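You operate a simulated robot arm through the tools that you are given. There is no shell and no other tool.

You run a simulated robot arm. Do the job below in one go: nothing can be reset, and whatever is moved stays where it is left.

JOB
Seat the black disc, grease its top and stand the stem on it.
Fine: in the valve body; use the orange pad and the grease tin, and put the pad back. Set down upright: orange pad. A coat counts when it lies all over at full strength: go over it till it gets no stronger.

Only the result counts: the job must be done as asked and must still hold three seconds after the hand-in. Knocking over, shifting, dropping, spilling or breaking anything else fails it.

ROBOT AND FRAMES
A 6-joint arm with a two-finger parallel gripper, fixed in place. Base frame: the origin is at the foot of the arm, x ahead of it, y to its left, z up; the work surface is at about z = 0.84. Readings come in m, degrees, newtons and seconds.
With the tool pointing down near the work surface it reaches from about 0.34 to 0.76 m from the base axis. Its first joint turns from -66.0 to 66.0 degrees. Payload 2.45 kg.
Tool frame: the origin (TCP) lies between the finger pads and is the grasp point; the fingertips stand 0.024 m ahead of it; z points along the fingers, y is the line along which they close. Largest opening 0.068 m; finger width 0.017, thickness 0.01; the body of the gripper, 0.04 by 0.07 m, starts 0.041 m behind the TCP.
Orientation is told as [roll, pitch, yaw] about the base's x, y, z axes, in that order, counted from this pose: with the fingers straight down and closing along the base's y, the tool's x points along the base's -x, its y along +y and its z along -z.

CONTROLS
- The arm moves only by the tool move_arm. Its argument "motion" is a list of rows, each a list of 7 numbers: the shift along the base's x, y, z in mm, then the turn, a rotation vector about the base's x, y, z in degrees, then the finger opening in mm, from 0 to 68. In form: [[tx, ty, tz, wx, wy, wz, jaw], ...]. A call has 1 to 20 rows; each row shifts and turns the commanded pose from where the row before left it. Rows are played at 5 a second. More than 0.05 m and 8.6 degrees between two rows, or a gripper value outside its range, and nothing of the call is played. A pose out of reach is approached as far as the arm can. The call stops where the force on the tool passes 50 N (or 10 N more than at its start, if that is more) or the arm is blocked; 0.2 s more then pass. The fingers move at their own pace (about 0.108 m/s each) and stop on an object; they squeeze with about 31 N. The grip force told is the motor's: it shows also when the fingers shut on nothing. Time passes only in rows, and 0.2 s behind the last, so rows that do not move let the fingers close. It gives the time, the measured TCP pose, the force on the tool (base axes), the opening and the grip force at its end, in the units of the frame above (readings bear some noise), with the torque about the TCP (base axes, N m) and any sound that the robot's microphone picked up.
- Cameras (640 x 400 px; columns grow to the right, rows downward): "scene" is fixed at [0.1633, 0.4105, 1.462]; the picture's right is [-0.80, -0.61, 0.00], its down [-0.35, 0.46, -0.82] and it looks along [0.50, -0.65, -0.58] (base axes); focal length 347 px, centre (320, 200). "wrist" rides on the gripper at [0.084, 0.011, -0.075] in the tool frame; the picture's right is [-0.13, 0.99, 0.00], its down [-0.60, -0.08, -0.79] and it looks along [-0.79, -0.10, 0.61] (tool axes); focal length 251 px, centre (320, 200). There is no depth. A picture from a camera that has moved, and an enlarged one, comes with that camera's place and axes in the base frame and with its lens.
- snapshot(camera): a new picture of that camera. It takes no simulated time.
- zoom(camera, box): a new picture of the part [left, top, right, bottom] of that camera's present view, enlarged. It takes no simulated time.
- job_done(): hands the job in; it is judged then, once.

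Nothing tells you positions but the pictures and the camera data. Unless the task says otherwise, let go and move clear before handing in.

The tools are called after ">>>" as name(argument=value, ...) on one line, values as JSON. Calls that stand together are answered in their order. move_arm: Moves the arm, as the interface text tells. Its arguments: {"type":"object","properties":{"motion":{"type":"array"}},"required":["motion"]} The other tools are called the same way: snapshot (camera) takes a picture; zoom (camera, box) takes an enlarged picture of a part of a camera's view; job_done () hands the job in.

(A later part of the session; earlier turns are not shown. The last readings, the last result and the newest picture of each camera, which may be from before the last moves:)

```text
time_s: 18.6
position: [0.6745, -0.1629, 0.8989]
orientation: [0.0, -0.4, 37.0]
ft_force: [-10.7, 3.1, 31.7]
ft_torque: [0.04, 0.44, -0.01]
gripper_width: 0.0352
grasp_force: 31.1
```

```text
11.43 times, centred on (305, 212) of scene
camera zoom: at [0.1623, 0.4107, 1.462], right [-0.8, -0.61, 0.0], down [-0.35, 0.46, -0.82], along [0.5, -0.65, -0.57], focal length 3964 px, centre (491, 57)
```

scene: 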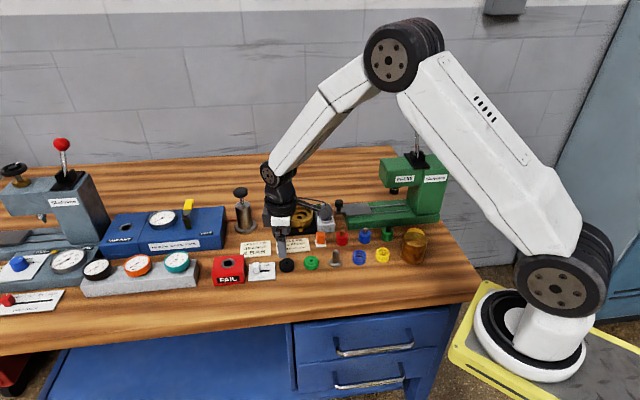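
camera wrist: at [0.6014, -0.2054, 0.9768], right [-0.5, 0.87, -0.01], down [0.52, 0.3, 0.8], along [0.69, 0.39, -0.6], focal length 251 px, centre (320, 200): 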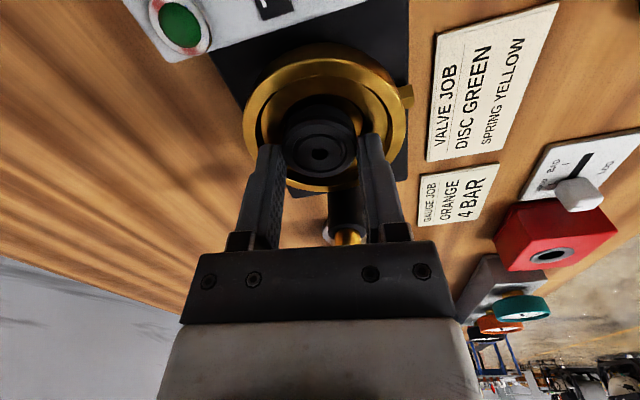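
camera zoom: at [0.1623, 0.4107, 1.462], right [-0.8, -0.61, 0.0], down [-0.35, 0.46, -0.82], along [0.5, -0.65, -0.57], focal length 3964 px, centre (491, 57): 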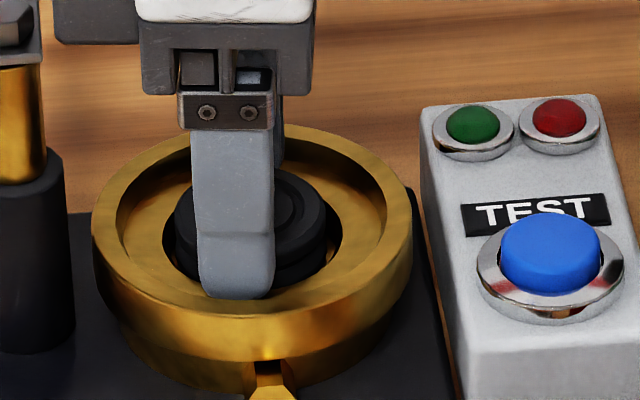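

The disc is centred in the recess and meeting a symmetric vertical contact, so it is seated or very nearly. I'll relieve the force, open slightly within the bore and lift away to inspect.

>>> move_arm(motion=[[0, 0, 1.5, 0, 0, 0, 30], [0, 0, 1, 0, 0, 0, 30], [0, 0, 0, 0, 0, 0, 30]])

```text
time_s: 19.4
position: [0.6738, -0.1627, 0.897]
orientation: [-0.1, -0.4, 37.1]
ft_force: [6.7, -1.1, 14.3]
ft_torque: [-0.08, -0.2, 0.0]
gripper_width: 0.0355
grasp_force: 31.2
```

>>> move_arm(motion=[[0, 0, 1, 0, 0, 0, 30], [0, 0, 0, 0, 0, 0, 37], [0, 0, 0, 0, 0, 0, 39], [0, 0, 0, 0, 0, 0, 40], [0, 0, 0, 0, 0, 0, 40]])

>>> zoom(camera="scene", box=[285, 195, 325, 230])

>>> zoom(camera="wrist", box=[240, 40, 400, 180])

```text
time_s: 20.6
position: [0.6729, -0.1615, 0.8979]
orientation: [0.2, -0.1, 37.0]
ft_force: [0.4, 5.1, 5.2]
ft_torque: [0.0, -0.06, 0.11]
gripper_width: 0.0375
grasp_force: 0.0
```

```text
11.43 times, centred on (305, 212) of scene
camera zoom: at [0.1632, 0.4106, 1.4619], right [-0.8, -0.61, 0.0], down [-0.35, 0.46, -0.82], along [0.5, -0.65, -0.58], focal length 3964 px, centre (491, 57)
```

zoom: 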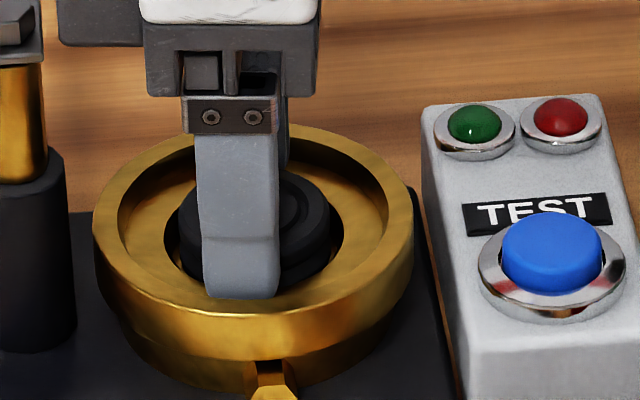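

```text
2.86 times, centred on (320, 110) of wrist
camera zoom: at [0.5982, -0.2055, 0.9733], right [-0.5, 0.87, 0.0], down [0.53, 0.3, 0.79], along [0.69, 0.4, -0.61], focal length 718 px, centre (320, 457)
```

zoom: 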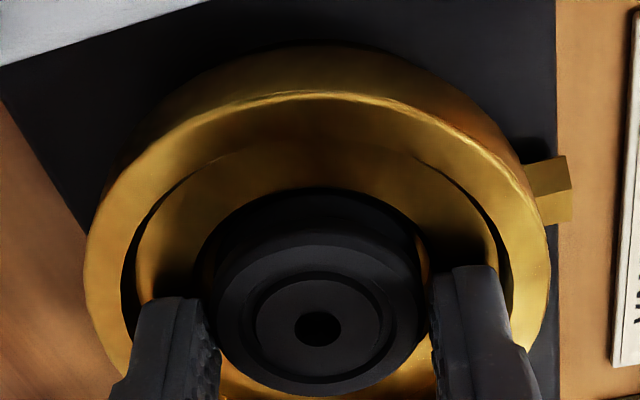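

The fingers have released the disc but are near the bore wall, so I'll lift straight up at this opening and inspect.

>>> move_arm(motion=[[0, 0, 2, 0, 0, 0, 38], [0, 0, 3, 0, 0, 0, 38], [0, 0, 5, 0, 0, 0, 38], [0, 0, 20, 0, 0, 0, 38], [0, 0, 30, 0, 0, 0, 50], [0, 0, 0, 0, 0, 0, 50]])

>>> zoom(camera="scene", box=[285, 195, 325, 230])

>>> zoom(camera="wrist", box=[240, 0, 400, 120])

```text
time_s: 22.0
position: [0.6725, -0.1616, 0.9588]
orientation: [0.2, -0.2, 37.1]
ft_force: [0.2, 0.4, -0.4]
ft_torque: [0.0, -0.01, 0.03]
gripper_width: 0.05
grasp_force: 0.1
```

```text
11.43 times, centred on (305, 212) of scene
camera zoom: at [0.1633, 0.4105, 1.462], right [-0.8, -0.61, 0.0], down [-0.35, 0.46, -0.82], along [0.5, -0.65, -0.58], focal length 3964 px, centre (491, 57)
```

zoom: 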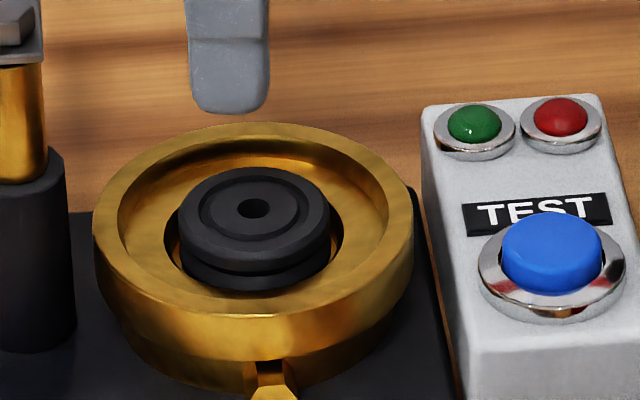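

```text
3.33 times, centred on (320, 60) of wrist
camera zoom: at [0.5984, -0.2057, 1.0339], right [-0.5, 0.87, 0.0], down [0.53, 0.3, 0.79], along [0.69, 0.4, -0.61], focal length 838 px, centre (320, 667)
```

zoom: 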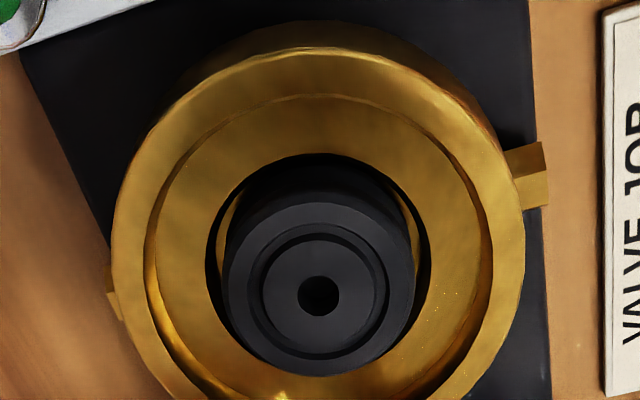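

The disc sits in the recess. I'll zoom closer to judge whether it lies flat.

>>> zoom(camera="scene", box=[296, 205, 320, 223])

>>> zoom(camera="wrist", box=[290, 40, 350, 115])

```text
16.00 times, centred on (308, 214) of scene
camera zoom: at [0.1633, 0.4105, 1.462], right [-0.8, -0.61, 0.0], down [-0.35, 0.46, -0.82], along [0.5, -0.65, -0.58], focal length 5549 px, centre (512, -24)
```

zoom: 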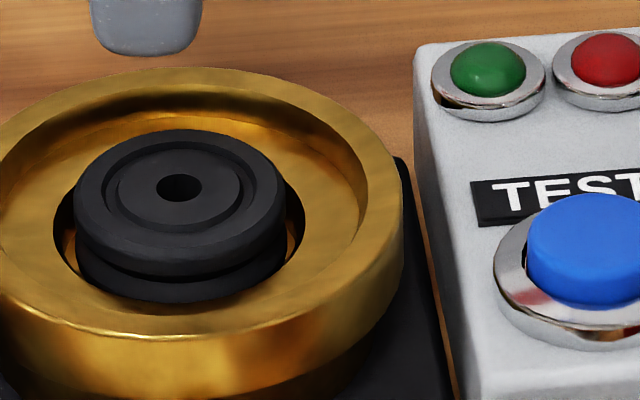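

```text
5.33 times, centred on (320, 78) of wrist
camera zoom: at [0.5984, -0.2057, 1.0339], right [-0.5, 0.87, 0.0], down [0.53, 0.3, 0.79], along [0.69, 0.4, -0.61], focal length 1341 px, centre (320, 853)
```

zoom: 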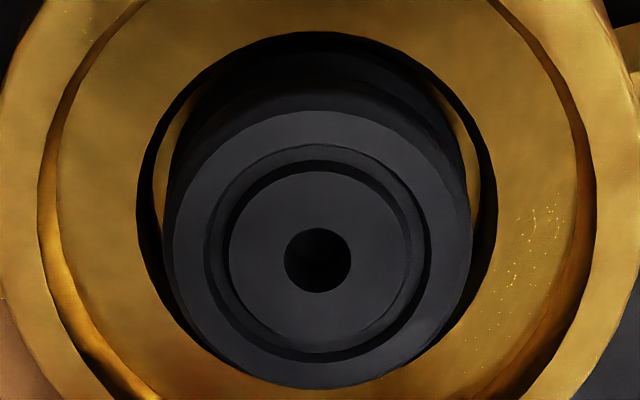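

The disc is in its recess, lying level. Next I hover over the orange pad at about (0.574, -0.134).

>>> move_arm(motion=[[0, 0, 20, -0.15, 0.15, 0, 60], [-33, 9, 0, 0, 0, 0, 60], [-33, 9, 0, 0, 0, 0, 60], [-32.5, 9.6, -10, 0, 0, 0, 60], [0, 0, -10, 0, 0, 0, 60], [0, 0, 0, 0, 0, 0, 60]])

>>> snapshot(camera="wrist")

>>> zoom(camera="wrist", box=[260, 20, 380, 140])

>>> zoom(camera="scene", box=[295, 210, 355, 255])

```text
time_s: 23.4
position: [0.5751, -0.134, 0.9586]
orientation: [0.1, 0.1, 37.2]
ft_force: [-0.2, -0.9, 0.3]
ft_torque: [0.01, 0.03, -0.02]
gripper_width: 0.0602
grasp_force: 0.1
```

```text
taken
camera wrist: at [0.5007, -0.1781, 1.0339], right [-0.5, 0.87, 0.0], down [0.53, 0.3, 0.79], along [0.69, 0.39, -0.61], focal length 251 px, centre (320, 200)
```

wrist: 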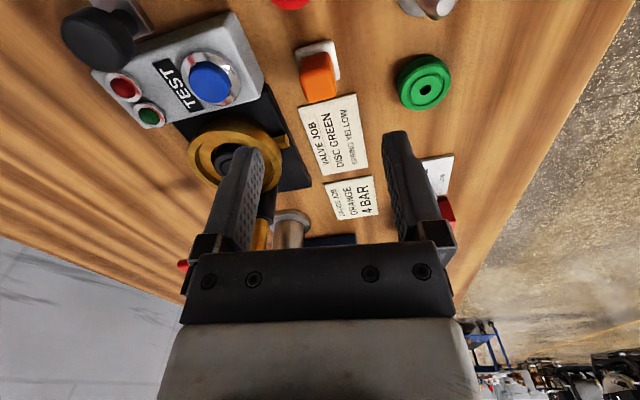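

```text
3.33 times, centred on (320, 80) of wrist
camera zoom: at [0.5007, -0.1781, 1.0339], right [-0.5, 0.87, 0.0], down [0.53, 0.3, 0.79], along [0.69, 0.39, -0.61], focal length 838 px, centre (320, 600)
```

zoom: 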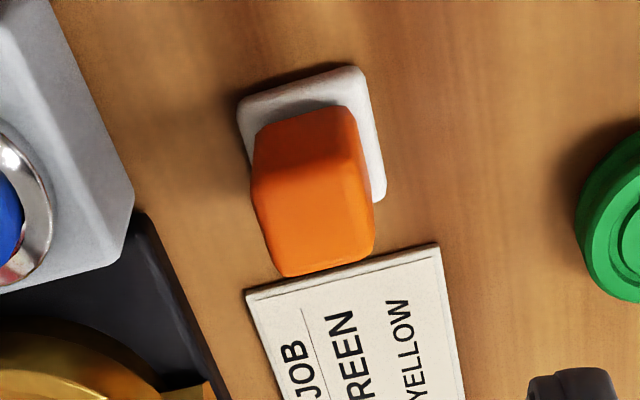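

```text
8.89 times, centred on (325, 232) of scene
camera zoom: at [0.1633, 0.4105, 1.462], right [-0.8, -0.61, 0.0], down [-0.35, 0.46, -0.82], along [0.5, -0.65, -0.58], focal length 3083 px, centre (276, -89)
```

zoom: 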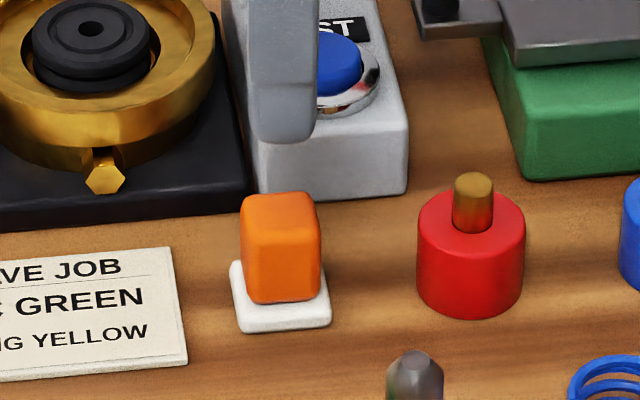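

The pad is turned about 8.5° more than the tool, and its centre is about 2 mm off; the orange handle's top is near z 0.875. I'll align the yaw, narrow the fingers to keep away from the test box, and come lower.

>>> move_arm(motion=[[0, -2, 0, 0, 0, 8.5, 40], [0, 0, -15, 0, 0, 0, 34], [0, 0, -15, 0, 0, 0, 34], [0, 0, 0, 0, 0, 0, 34]])

>>> snapshot(camera="wrist")

>>> zoom(camera="wrist", box=[260, 60, 380, 180])

>>> zoom(camera="scene", box=[290, 200, 350, 255])

```text
time_s: 24.4
position: [0.5751, -0.1357, 0.9284]
orientation: [0.3, 0.0, 45.6]
ft_force: [0.2, 1.1, 0.8]
ft_torque: [0.01, 0.01, 0.01]
gripper_width: 0.0343
grasp_force: 0.2
```

```text
taken
camera wrist: at [0.5082, -0.1902, 1.0038], right [-0.62, 0.79, 0.0], down [0.48, 0.38, 0.79], along [0.62, 0.49, -0.61], focal length 251 px, centre (320, 200)
```

wrist: 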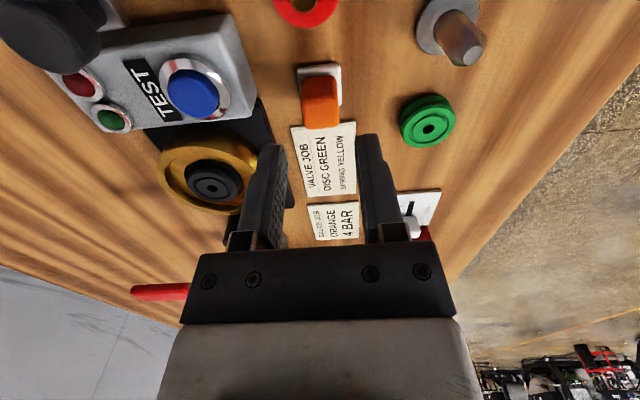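

```text
3.33 times, centred on (320, 120) of wrist
camera zoom: at [0.5082, -0.1902, 1.0038], right [-0.62, 0.79, 0.0], down [0.48, 0.38, 0.79], along [0.62, 0.49, -0.61], focal length 838 px, centre (320, 467)
```

zoom: 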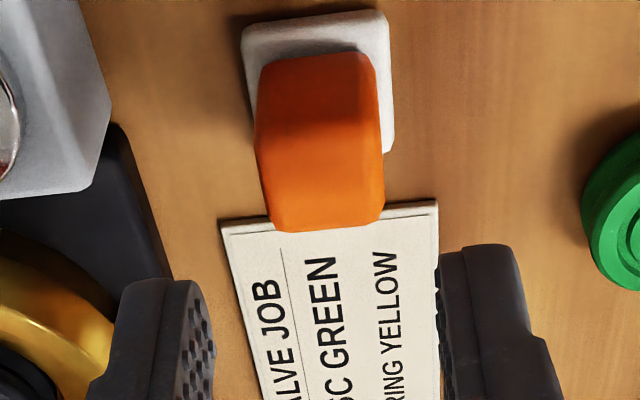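

```text
7.27 times, centred on (320, 228) of scene
camera zoom: at [0.1633, 0.4105, 1.462], right [-0.8, -0.61, 0.0], down [-0.35, 0.46, -0.82], along [0.5, -0.65, -0.58], focal length 2522 px, centre (320, 0)
```

zoom: 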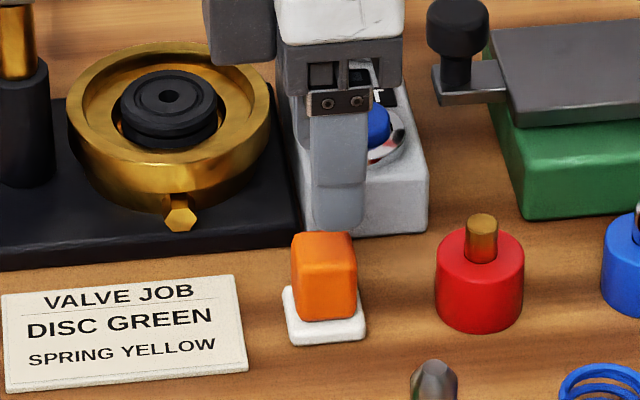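

The tool is now aligned with the pad and centred over its handle. I'll descend and grip the orange handle.

>>> move_arm(motion=[[0, 0, -20, -0.2, 0, 0, 34], [0, 0, -20, 0, 0, 0, 34], [0, 0, -11, 0, 0, 0, 34], [0, 0, 0, 0, 0, 0, 34]])

>>> zoom(camera="wrist", box=[240, 80, 400, 220])

>>> zoom(camera="scene", box=[290, 200, 350, 255])

```text
time_s: 25.4
position: [0.5747, -0.1365, 0.8776]
orientation: [0.1, 0.1, 45.6]
ft_force: [-0.9, -0.1, 0.3]
ft_torque: [0.01, -0.02, 0.0]
gripper_width: 0.0339
grasp_force: 0.0
```

```text
2.86 times, centred on (320, 150) of wrist
camera zoom: at [0.5078, -0.1898, 0.9529], right [-0.62, 0.79, 0.0], down [0.48, 0.38, 0.79], along [0.62, 0.49, -0.61], focal length 718 px, centre (320, 343)
```

zoom: 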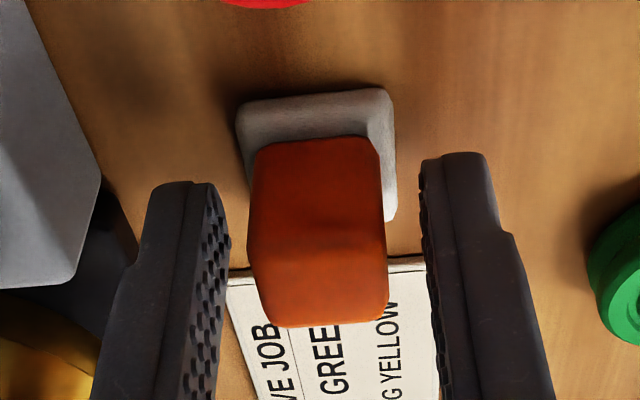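

```text
7.27 times, centred on (320, 228) of scene
camera zoom: at [0.1633, 0.4105, 1.462], right [-0.8, -0.61, 0.0], down [-0.35, 0.46, -0.82], along [0.5, -0.65, -0.58], focal length 2522 px, centre (320, 0)
```

zoom: 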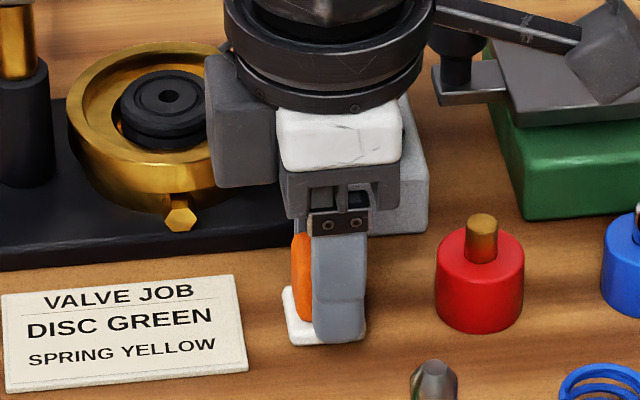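

The fingers straddle the handle; I'll nudge forward 1.5 mm and close on it.

>>> move_arm(motion=[[1, 1, -0.5, 0, 0, 0, 34], [0, 0, 0, 0, 0, 0, 26], [0, 0, 0, 0, 0, 0, 18], [0, 0, 0, 0, 0, 0, 14], [0, 0, 0, 0, 0, 0, 14]])

>>> zoom(camera="wrist", box=[240, 80, 400, 220])

```text
time_s: 26.6
position: [0.5767, -0.1351, 0.8764]
orientation: [0.0, 0.2, 45.5]
ft_force: [0.0, 0.4, 0.1]
ft_torque: [0.0, -0.02, 0.0]
gripper_width: 0.0207
grasp_force: 30.8
```

```text
2.86 times, centred on (320, 150) of wrist
camera zoom: at [0.5087, -0.189, 0.9525], right [-0.62, 0.79, 0.0], down [0.48, 0.38, 0.79], along [0.62, 0.49, -0.61], focal length 718 px, centre (320, 343)
```

zoom: 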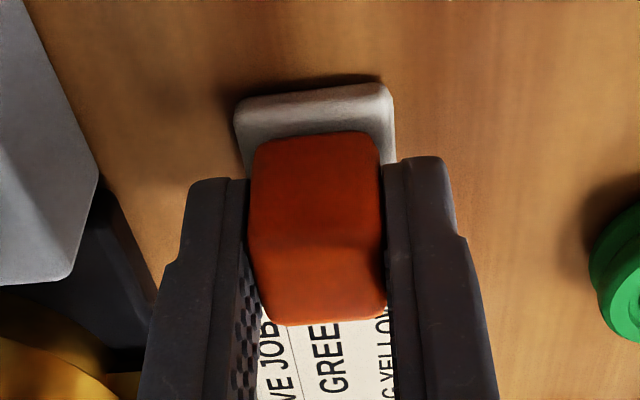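

The handle is gripped (20.7 mm). I'll lift, start toward the tin, and look at the tin and the green press beside it before going down.

>>> move_arm(motion=[[0, 0, 10, 0, 0, 0, 14], [0, 0, 40, 0, 0, 0, 14], [0, 0, 50, 0, 0, 0, 14], [0, 0, 50, 0, 0, -7.6, 14], [-25, -10, 0, 0, 0, -7.6, 14], [-25, -10, 0, 0, 0, -7.6, 14], [-25, -10, 0, 0, 0, -7.6, 14], [-25, -20, 0, 0, 0, -7.6, 14], [-25, -20, 0, 0, 0, -7.6, 14], [0, 0, 0, 0, 0, 0, 14]])

>>> snapshot(camera="wrist")

>>> snapshot(camera="scene")

>>> zoom(camera="scene", box=[330, 110, 460, 270])

```text
time_s: 28.8
position: [0.4496, -0.2048, 1.0276]
orientation: [0.0, 0.1, -0.2]
ft_force: [0.7, 0.6, 0.2]
ft_torque: [0.0, 0.01, -0.02]
gripper_width: 0.0209
grasp_force: 31.0
```

```text
taken
camera wrist: at [0.3661, -0.1956, 1.1029], right [0.13, 0.99, 0.0], down [0.61, -0.08, 0.79], along [0.78, -0.1, -0.61], focal length 251 px, centre (320, 200)
```

wrist: 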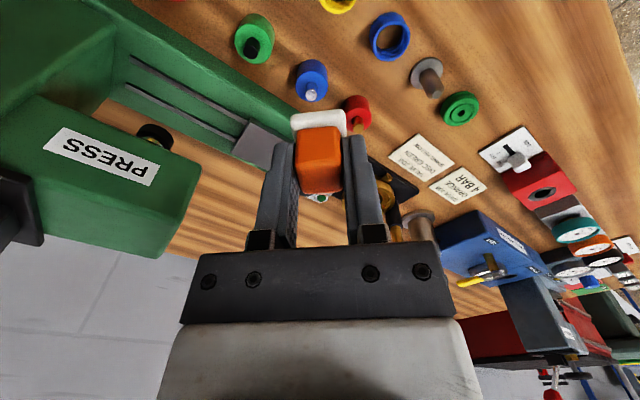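

```text
taken
```

scene: 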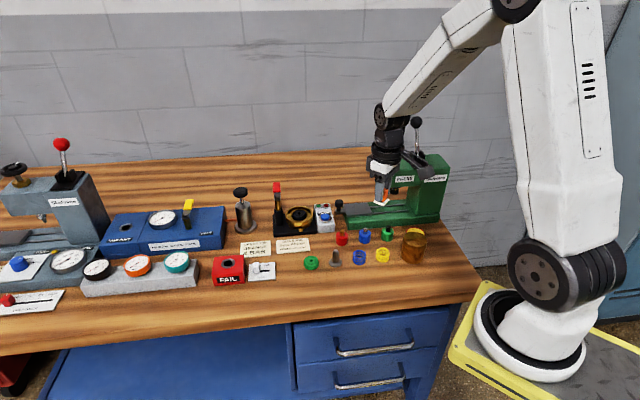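

```text
2.50 times, centred on (395, 190) of scene
camera zoom: at [0.1633, 0.4105, 1.462], right [-0.8, -0.61, 0.0], down [-0.35, 0.46, -0.82], along [0.5, -0.65, -0.58], focal length 867 px, centre (132, 225)
```

zoom: 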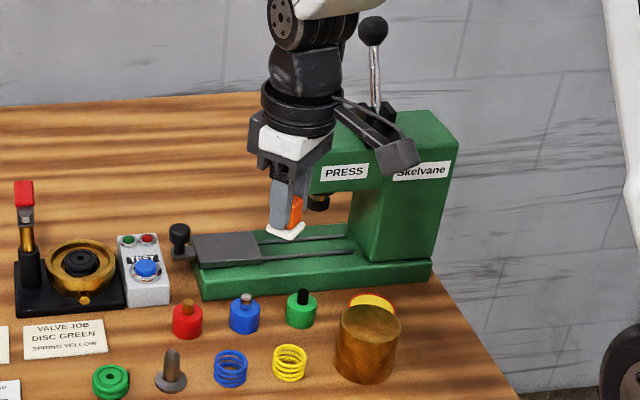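

I located the press face about 61 mm from the tin axis, so a yaw of about 30° keeps the gripper clear of both press and brass cap. I'll hover above the tin at that yaw and look.

>>> move_arm(motion=[[-20, -20, 0, 0, 0, 7.5, 14], [-15, -25, 0, 0, 0, 7.5, 14], [-15, -25, 0, 0, 0, 7.5, 14], [-12.6, -31, -10, 0, 0, 7.5, 14], [0, 0, -10, 0, 0, 0, 14], [0, 0, 0, 0, 0, 0, 14]])

>>> snapshot(camera="wrist")

>>> zoom(camera="wrist", box=[250, 0, 390, 120])

>>> zoom(camera="scene", box=[350, 130, 470, 270])

```text
time_s: 30.2
position: [0.3871, -0.307, 1.0068]
orientation: [0.0, 0.2, 29.9]
ft_force: [0.3, -0.5, 0.4]
ft_torque: [0.0, 0.02, 0.0]
gripper_width: 0.0208
grasp_force: 30.3
```

```text
taken
camera wrist: at [0.3092, -0.3407, 1.0823], right [-0.38, 0.92, 0.0], down [0.56, 0.24, 0.79], along [0.73, 0.3, -0.61], focal length 251 px, centre (320, 200)
```

wrist: 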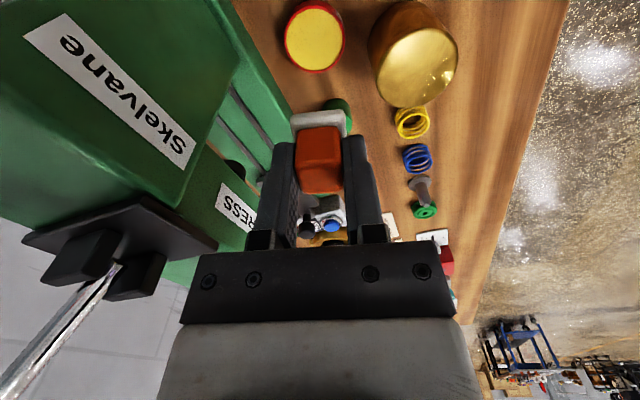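

```text
3.33 times, centred on (320, 60) of wrist
camera zoom: at [0.3092, -0.3407, 1.0823], right [-0.38, 0.92, 0.0], down [0.56, 0.24, 0.79], along [0.73, 0.3, -0.61], focal length 838 px, centre (320, 667)
```

zoom: 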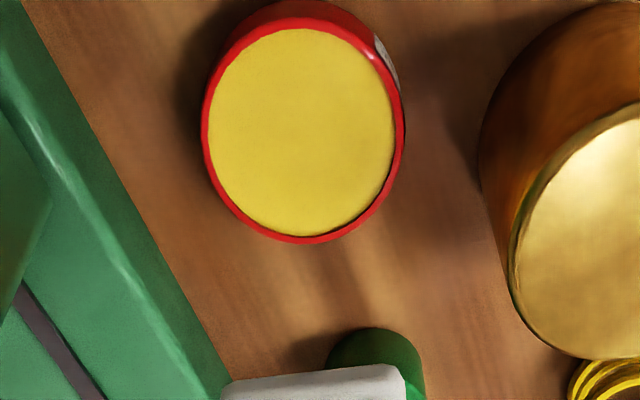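

```text
2.86 times, centred on (410, 200) of scene
camera zoom: at [0.1633, 0.4105, 1.462], right [-0.8, -0.61, 0.0], down [-0.35, 0.46, -0.82], along [0.5, -0.65, -0.58], focal length 991 px, centre (63, 200)
```

zoom: 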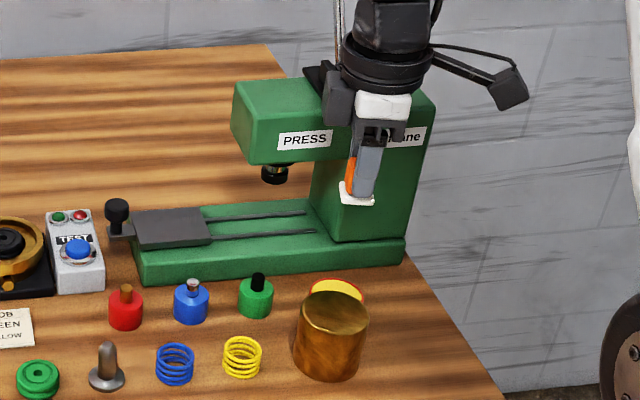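

The tin's centre is at about (0.389, -0.312) with its rim near z 0.85 and grease almost flush. I'll correct, turn a little more for clearance to the press, and descend in stages.

>>> move_arm(motion=[[1.3, -4.3, 0, 0, 0, 7, 14], [0, 0, -30, 0, 0, 0, 14], [0, 0, -30, 0, 0, 0, 14], [0, 0, -20, 0, 0, 0, 14], [0, 0, 0, 0, 0, 0, 14]])

>>> snapshot(camera="wrist")

>>> zoom(camera="wrist", box=[250, 20, 390, 160])

>>> zoom(camera="scene", box=[360, 160, 450, 270])

```text
time_s: 31.4
position: [0.391, -0.3092, 0.9272]
orientation: [0.0, 0.2, 37.0]
ft_force: [0.3, -0.2, -0.7]
ft_torque: [0.0, 0.0, -0.03]
gripper_width: 0.0209
grasp_force: 30.4
```

```text
taken
camera wrist: at [0.3153, -0.3536, 1.0026], right [-0.49, 0.87, 0.0], down [0.53, 0.3, 0.79], along [0.69, 0.39, -0.61], focal length 251 px, centre (320, 200)
```

wrist: 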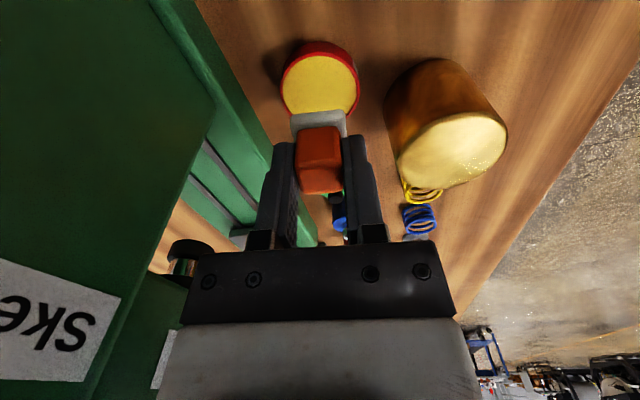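

```text
2.86 times, centred on (320, 90) of wrist
camera zoom: at [0.3153, -0.3536, 1.0026], right [-0.49, 0.87, 0.0], down [0.53, 0.3, 0.79], along [0.69, 0.39, -0.61], focal length 718 px, centre (320, 514)
```

zoom: 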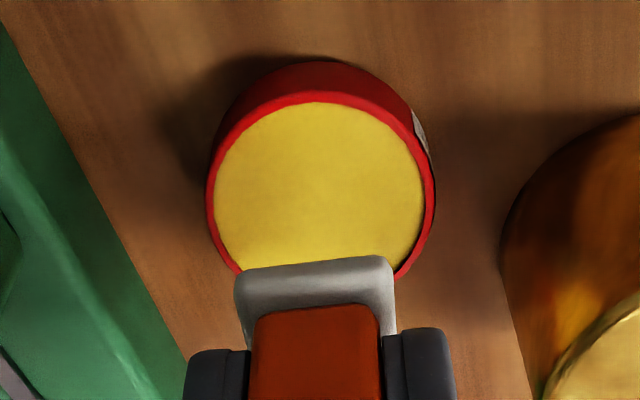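

```text
3.64 times, centred on (405, 215) of scene
camera zoom: at [0.1633, 0.4105, 1.462], right [-0.8, -0.61, 0.0], down [-0.35, 0.46, -0.82], along [0.5, -0.65, -0.58], focal length 1261 px, centre (11, 146)
```

zoom: 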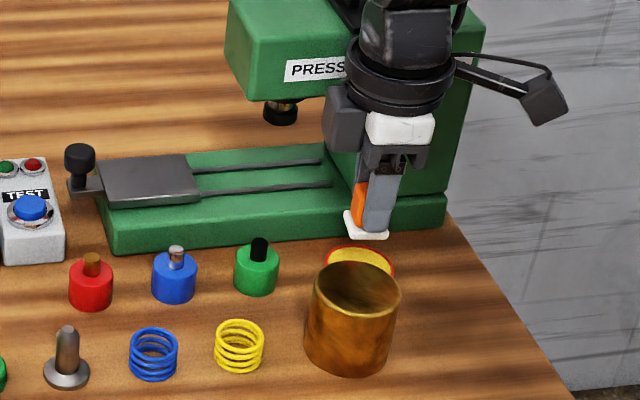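

Well centred laterally, with about 2 mm forward correction needed. Going down to just above the grease.

>>> move_arm(motion=[[1.6, 1.2, 0, 0, 0, 0, 14], [0, 0, -15, 0, 0, 0, 14], [0, 0, -15, 0, 0, 0, 14], [0, 0, -5, 0, 0, 0, 14], [0, 0, 0, 0, 0, 0, 14]])

>>> zoom(camera="wrist", box=[250, 40, 390, 180])

>>> zoom(camera="scene", box=[370, 180, 440, 260])

```text
time_s: 32.6
position: [0.3913, -0.31, 0.891]
orientation: [0.0, 0.3, 37.0]
ft_force: [-0.4, 0.1, 0.1]
ft_torque: [0.01, -0.03, -0.01]
gripper_width: 0.0208
grasp_force: 31.0
```

```text
2.86 times, centred on (320, 110) of wrist
camera zoom: at [0.3169, -0.3525, 0.9675], right [-0.49, 0.87, 0.0], down [0.53, 0.3, 0.79], along [0.69, 0.39, -0.61], focal length 718 px, centre (320, 457)
```

zoom: 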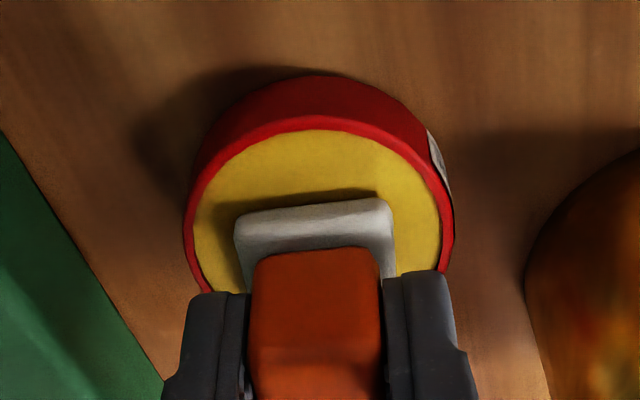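

```text
5.00 times, centred on (405, 220) of scene
camera zoom: at [0.1633, 0.4105, 1.462], right [-0.8, -0.61, 0.0], down [-0.35, 0.46, -0.82], along [0.5, -0.65, -0.58], focal length 1734 px, centre (-105, 100)
```

zoom: 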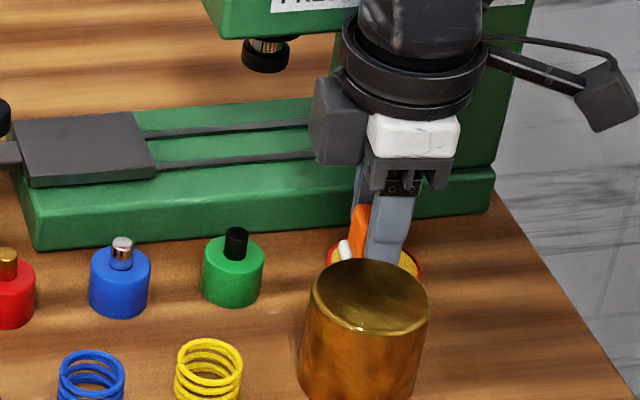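

The pad is centred above the grease with margin on all sides. I'll ease it down and watch the force.

>>> move_arm(motion=[[0, 0, -1.5, 0, 0, 0, 14], [0, 0, -1.5, 0, 0, 0, 14], [0, 0, -1, 0, 0, 0, 14], [0, 0, -1, 0, 0, 0, 14], [0, 0, 0, 0, 0, 0, 14]])

>>> zoom(camera="wrist", box=[270, 60, 370, 160])

```text
time_s: 33.8
position: [0.3918, -0.3087, 0.889]
orientation: [-0.1, 0.1, 37.0]
ft_force: [-0.6, 2.4, 24.1]
ft_torque: [0.08, 0.05, -0.02]
gripper_width: 0.0208
grasp_force: 31.4
```

```text
4.00 times, centred on (320, 110) of wrist
camera zoom: at [0.3169, -0.3529, 0.9635], right [-0.49, 0.87, 0.0], down [0.53, 0.3, 0.79], along [0.69, 0.39, -0.61], focal length 1006 px, centre (320, 560)
```

zoom: 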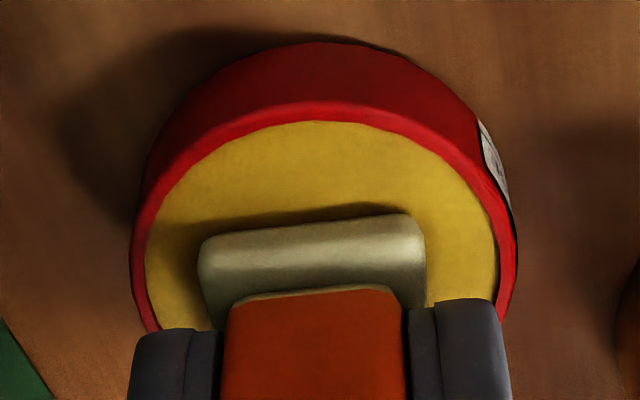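

The pad is pressed in the grease (about 24 N) and is turning yellowish. I'll hold a moment with less force and check whether it takes more grease.

>>> move_arm(motion=[[0, 0, 1, 0, 0, 0, 14], [0, 0, 0, 0, 0, 0, 14], [0, 0, 0, 0, 0, 0, 14], [0, 0, 0, 0, 0, 0, 14], [0, 0, 0, 0, 0, 0, 14]])

>>> zoom(camera="wrist", box=[270, 60, 370, 160])

```text
time_s: 35.0
position: [0.3915, -0.3103, 0.8876]
orientation: [0.1, 0.2, 37.0]
ft_force: [1.5, -2.7, 9.2]
ft_torque: [-0.05, -0.04, -0.01]
gripper_width: 0.0208
grasp_force: 31.0
```

```text
4.00 times, centred on (320, 110) of wrist
camera zoom: at [0.3164, -0.3524, 0.9636], right [-0.49, 0.87, 0.0], down [0.53, 0.3, 0.79], along [0.69, 0.39, -0.61], focal length 1006 px, centre (320, 560)
```

zoom: 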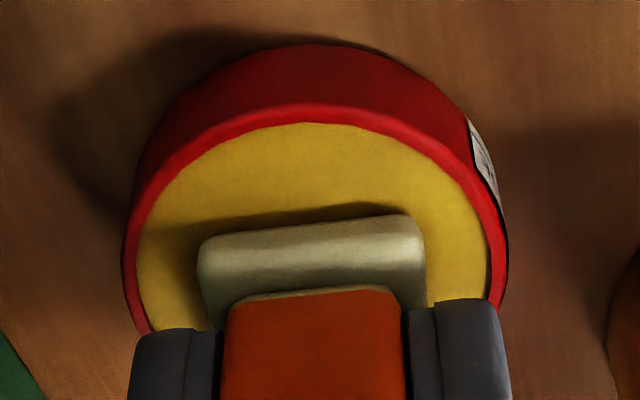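

The pad is loaded. I'll lift straight up, swing away from the press, and carry it high to above the valve.

>>> move_arm(motion=[[0, 0, 2, 0, 0, 0, 14], [0, 0, 8, 0, 0, 0, 14], [0, 0, 35, 0, 0, 0, 14], [0, 0, 45, 0, 0, 0, 14], [0, 0, 45, 0, 0, 0, 14], [10, 37, 0, 0, 0, 0, 14], [10, 37, 0, 0, 0, 0, 14], [10, 37, 0, 0, 0, 0, 14], [45, 6, 0, 0, 0, 0, 14], [45, 6, 0, 0, 0, 0, 14], [45, 6, 0, 0, 0, 0, 14], [45, 6, 0, 0, 0, 0, 14], [45, 6, 0, 0, 0, 0, 14], [28, 7.8, 0, 0, 0, 0, 14], [0, 0, 0, 0, 0, 0, 14]])

>>> snapshot(camera="wrist")

>>> snapshot(camera="scene")

>>> zoom(camera="scene", box=[260, 130, 350, 240])

```text
time_s: 38.2
position: [0.6744, -0.1605, 1.0224]
orientation: [0.0, 0.3, 37.0]
ft_force: [0.4, -0.6, -0.6]
ft_torque: [0.04, 0.0, 0.04]
gripper_width: 0.0207
grasp_force: 31.2
```

```text
taken
camera wrist: at [0.6002, -0.2033, 1.0979], right [-0.49, 0.87, 0.0], down [0.53, 0.3, 0.79], along [0.69, 0.39, -0.61], focal length 251 px, centre (320, 200)
```

wrist: 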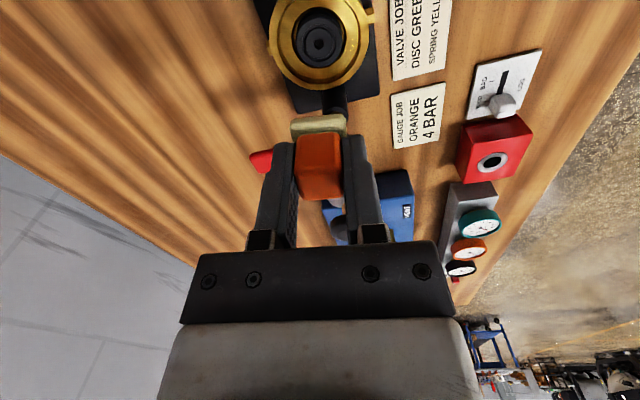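

```text
taken
```

scene: 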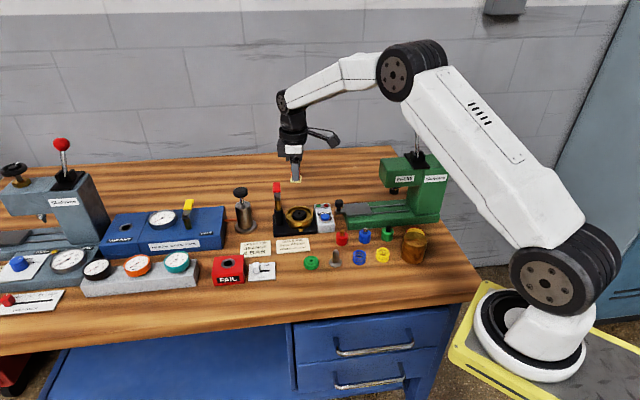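

```text
3.64 times, centred on (305, 185) of scene
camera zoom: at [0.1633, 0.4105, 1.462], right [-0.8, -0.61, 0.0], down [-0.35, 0.46, -0.82], along [0.5, -0.65, -0.58], focal length 1261 px, centre (374, 254)
```

zoom: 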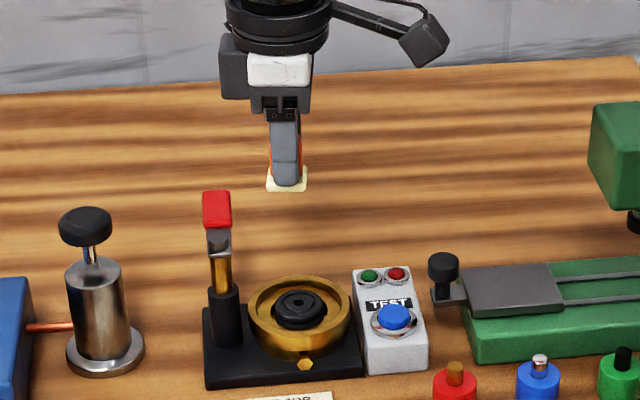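

The pad is now clearly yellow, so it carries grease. I'll descend toward the disc and check alignment.

>>> move_arm(motion=[[0, 0, -30, 0, -0.2, 0, 14], [0, 0, -30, 0, 0, 0, 14], [0, 0, -30, 0, 0, 0, 14], [0, 0, 0, 0, 0, 0, 14]])

>>> zoom(camera="wrist", box=[250, 40, 390, 180])

>>> zoom(camera="scene", box=[280, 185, 330, 230])

```text
time_s: 39.2
position: [0.6738, -0.1615, 0.9333]
orientation: [-0.2, 0.0, 36.9]
ft_force: [-0.2, 0.2, 0.0]
ft_torque: [0.0, -0.01, 0.03]
gripper_width: 0.021
grasp_force: 30.6
```

```text
2.86 times, centred on (320, 110) of wrist
camera zoom: at [0.5996, -0.2038, 1.009], right [-0.49, 0.87, 0.0], down [0.53, 0.3, 0.79], along [0.69, 0.39, -0.61], focal length 718 px, centre (320, 457)
```

zoom: 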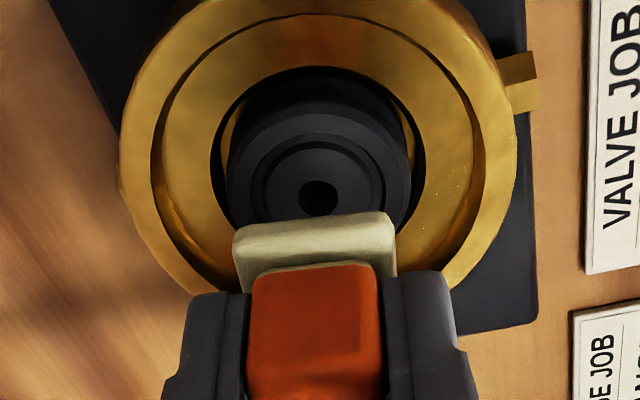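

```text
8.89 times, centred on (305, 208) of scene
camera zoom: at [0.1633, 0.4105, 1.462], right [-0.8, -0.61, 0.0], down [-0.35, 0.46, -0.82], along [0.5, -0.65, -0.58], focal length 3083 px, centre (453, 133)
```

zoom: 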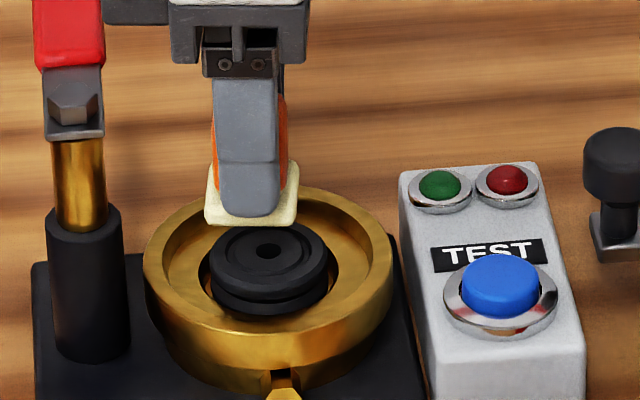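

Aligned within a couple of millimetres. I'll press the pad gently onto the disc, dabbing at several offsets so it covers the whole top without dragging the disc.

>>> move_arm(motion=[[-1.2, -0.9, -10, 0.15, 0, 0, 14], [0, 0, -8, 0, 0, 0, 14], [0, 0, -1.5, 0, 0, 0, 14], [0, 0, -1.5, 0, 0, 0, 14], [0, 0, 0, 0, 0, 0, 14]])

>>> zoom(camera="wrist", box=[250, 40, 390, 180])

>>> zoom(camera="scene", box=[285, 195, 325, 230])

```text
time_s: 40.4
position: [0.6754, -0.1615, 0.9144]
orientation: [-0.1, -0.4, 37.1]
ft_force: [-3.9, 0.9, 19.1]
ft_torque: [0.02, 0.29, 0.0]
gripper_width: 0.0209
grasp_force: 31.1
```

```text
2.86 times, centred on (320, 110) of wrist
camera zoom: at [0.5993, -0.2051, 0.9893], right [-0.49, 0.87, 0.0], down [0.52, 0.3, 0.8], along [0.69, 0.39, -0.61], focal length 718 px, centre (320, 457)
```

zoom: 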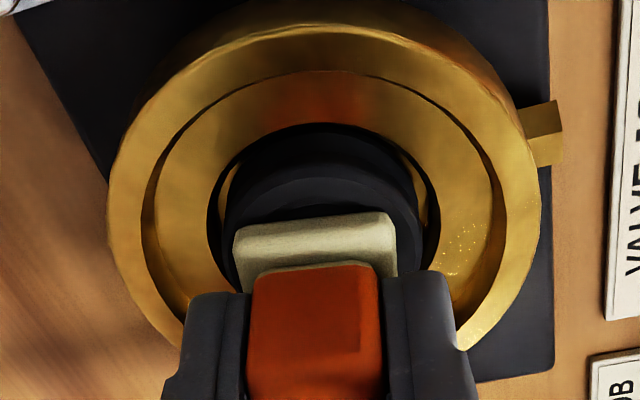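

```text
11.43 times, centred on (305, 212) of scene
camera zoom: at [0.1628, 0.4106, 1.462], right [-0.8, -0.61, 0.0], down [-0.35, 0.46, -0.82], along [0.5, -0.65, -0.57], focal length 3964 px, centre (491, 57)
```

zoom: 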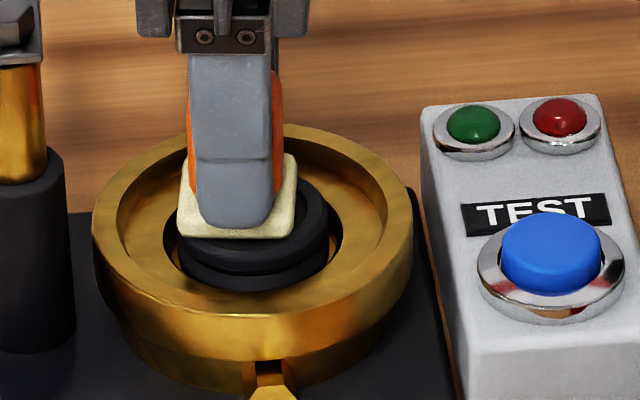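

Contact at about 19 N, but the pad is about 4 mm forward of the disc centre. Before choosing offsets I need to see how close the gripper housing is to the red lever.

>>> zoom(camera="scene", box=[265, 150, 325, 200])

>>> snapshot(camera="wrist")

```text
8.00 times, centred on (295, 175) of scene
camera zoom: at [0.1628, 0.4106, 1.462], right [-0.8, -0.61, 0.0], down [-0.35, 0.46, -0.82], along [0.5, -0.65, -0.57], focal length 2775 px, centre (520, 400)
```

zoom: 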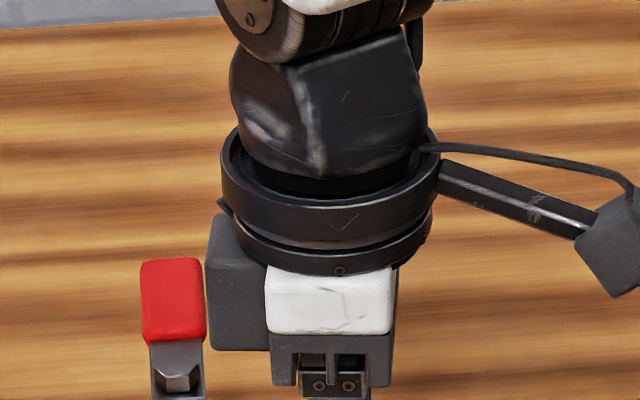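

```text
taken
camera wrist: at [0.5993, -0.2051, 0.9893], right [-0.49, 0.87, 0.0], down [0.52, 0.3, 0.8], along [0.69, 0.39, -0.61], focal length 251 px, centre (320, 200)
```

wrist: 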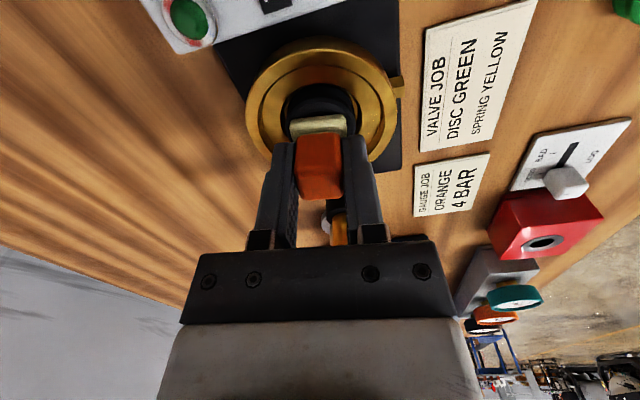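

The gripper's dark housing passes within a few millimetres of the red handle at this yaw. I'll lift off and turn 90° the other way, so the housing points away from the lever while I grease.

>>> move_arm(motion=[[0, 0, 3, 0, 0, 0, 14], [0, 0, 40, 0, 0, 0, 14], [0, 0, 45, 0, 0, 0, 14], [0, 0, 0, 0, 0, -7.5, 14], [0, 0, 0, 0, 0, -7.5, 14], [0, 0, 0, 0, 0, -7.5, 14], [0, 0, 0, 0, 0, -7.5, 14], [0, 0, 0, 0, 0, -7.5, 14], [0, 0, 0, 0, 0, -7.5, 14], [0, 0, 0, 0, 0, -7.5, 14], [0, 0, 0, 0, 0, -7.5, 14], [0, 0, 0, 0, 0, -7.5, 14], [0, 0, 0, 0, 0, -7.5, 14], [0, 0, 0, 0, 0, -7.5, 14], [0, 0, 0, 0, 0, -7.5, 14], [0, 0, 0, 0, 0, 0, 14]])

>>> snapshot(camera="wrist")

>>> zoom(camera="wrist", box=[270, 0, 370, 110])

>>> zoom(camera="scene", box=[255, 110, 345, 240])

>>> zoom(camera="scene", box=[285, 195, 325, 230])

```text
time_s: 43.8
position: [0.6723, -0.1626, 0.9997]
orientation: [0.0, -0.1, -53.1]
ft_force: [0.4, 0.3, 0.1]
ft_torque: [-0.01, 0.02, 0.03]
gripper_width: 0.0207
grasp_force: 31.4
```

```text
taken
camera wrist: at [0.63, -0.0893, 1.0756], right [0.87, 0.49, 0.0], down [0.3, -0.53, 0.79], along [0.39, -0.69, -0.61], focal length 251 px, centre (320, 200)
```

wrist: 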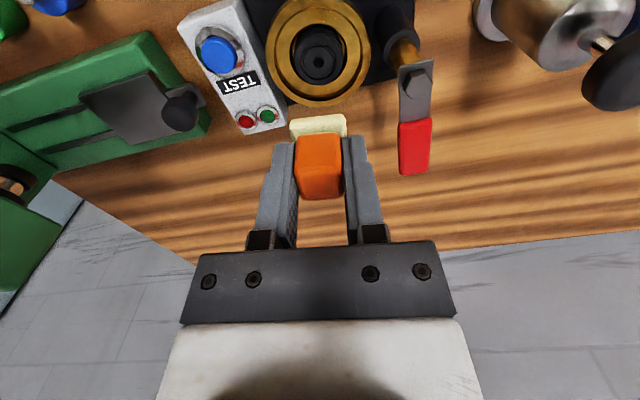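

```text
3.64 times, centred on (320, 55) of wrist
camera zoom: at [0.63, -0.0893, 1.0756], right [0.87, 0.49, 0.0], down [0.3, -0.53, 0.79], along [0.39, -0.69, -0.61], focal length 914 px, centre (320, 727)
```

zoom: 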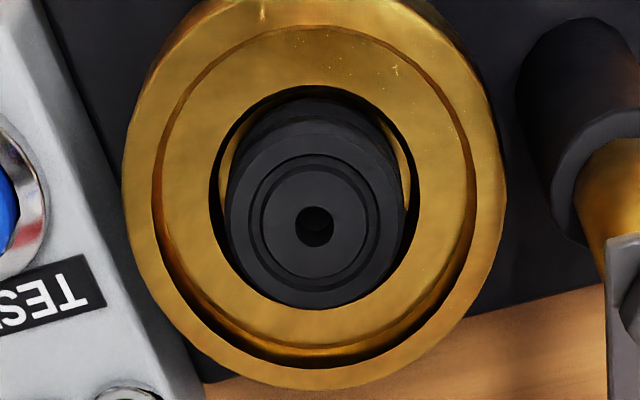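

```text
3.08 times, centred on (300, 175) of scene
camera zoom: at [0.1633, 0.4105, 1.462], right [-0.8, -0.61, 0.0], down [-0.35, 0.46, -0.82], along [0.5, -0.65, -0.58], focal length 1067 px, centre (382, 277)
```

zoom: 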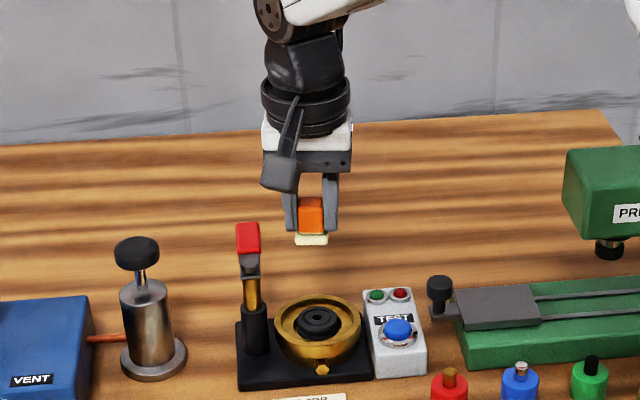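

```text
11.43 times, centred on (305, 212) of scene
camera zoom: at [0.1633, 0.4105, 1.462], right [-0.8, -0.61, 0.0], down [-0.35, 0.46, -0.82], along [0.5, -0.65, -0.58], focal length 3964 px, centre (491, 57)
```

zoom: 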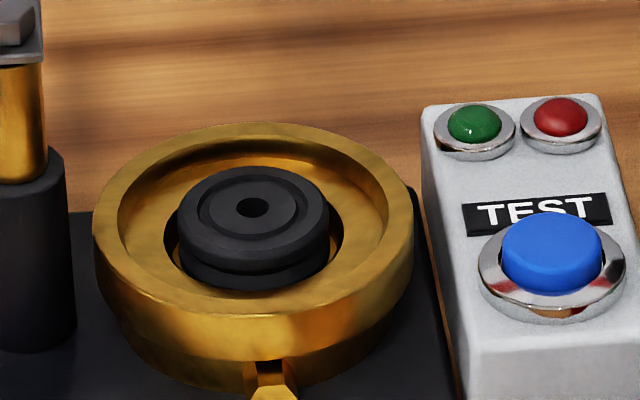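

From this side I clearly see the disc, and no visible grease yet; a single press leaves little. The housing now has about 11 mm of room to the handle. I'll lower again close to contact and check centring.

>>> move_arm(motion=[[-1.6, -1.2, -25, 0, 0, 0, 14], [0, 0, -25, 0, 0, 0, 14], [0, 0, -25, 0, 0, 0, 14], [0, 0, -5, 0, 0, 0, 14], [0, 0, 0, 0, 0, 0, 14]])

>>> snapshot(camera="wrist")

>>> zoom(camera="wrist", box=[260, 60, 380, 160])

>>> zoom(camera="scene", box=[285, 195, 325, 230])

```text
time_s: 45.0
position: [0.6701, -0.1633, 0.9192]
orientation: [0.0, -0.1, -52.9]
ft_force: [0.5, 0.9, -0.2]
ft_torque: [-0.02, 0.02, 0.01]
gripper_width: 0.0211
grasp_force: 30.1
```

```text
taken
camera wrist: at [0.6282, -0.0905, 0.9952], right [0.87, 0.49, 0.0], down [0.3, -0.53, 0.79], along [0.39, -0.69, -0.61], focal length 251 px, centre (320, 200)
```

wrist: 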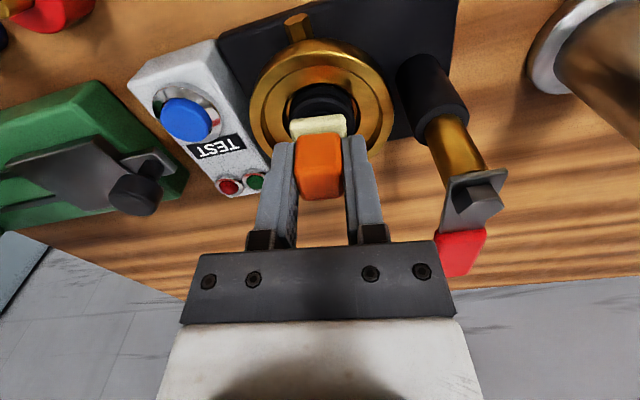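

```text
4.00 times, centred on (320, 110) of wrist
camera zoom: at [0.6282, -0.0905, 0.9952], right [0.87, 0.49, 0.0], down [0.3, -0.53, 0.79], along [0.39, -0.69, -0.61], focal length 1006 px, centre (320, 560)
```

zoom: 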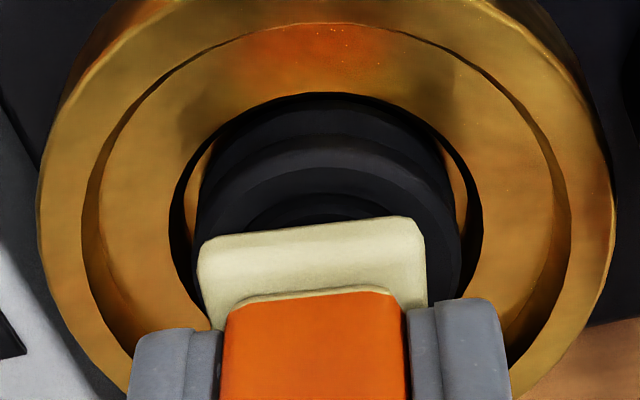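

```text
11.43 times, centred on (305, 212) of scene
camera zoom: at [0.1633, 0.4105, 1.462], right [-0.8, -0.61, 0.0], down [-0.35, 0.46, -0.82], along [0.5, -0.65, -0.58], focal length 3964 px, centre (491, 57)
```

zoom: 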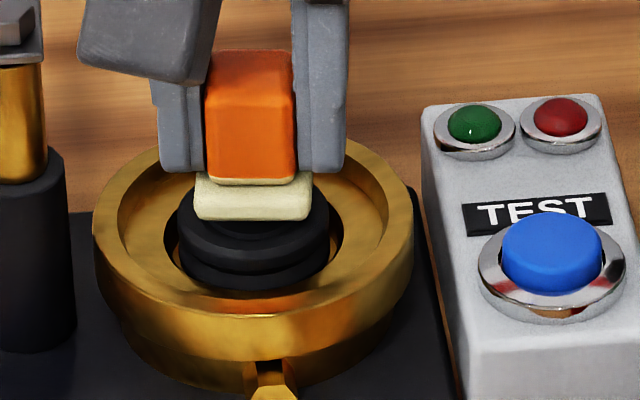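

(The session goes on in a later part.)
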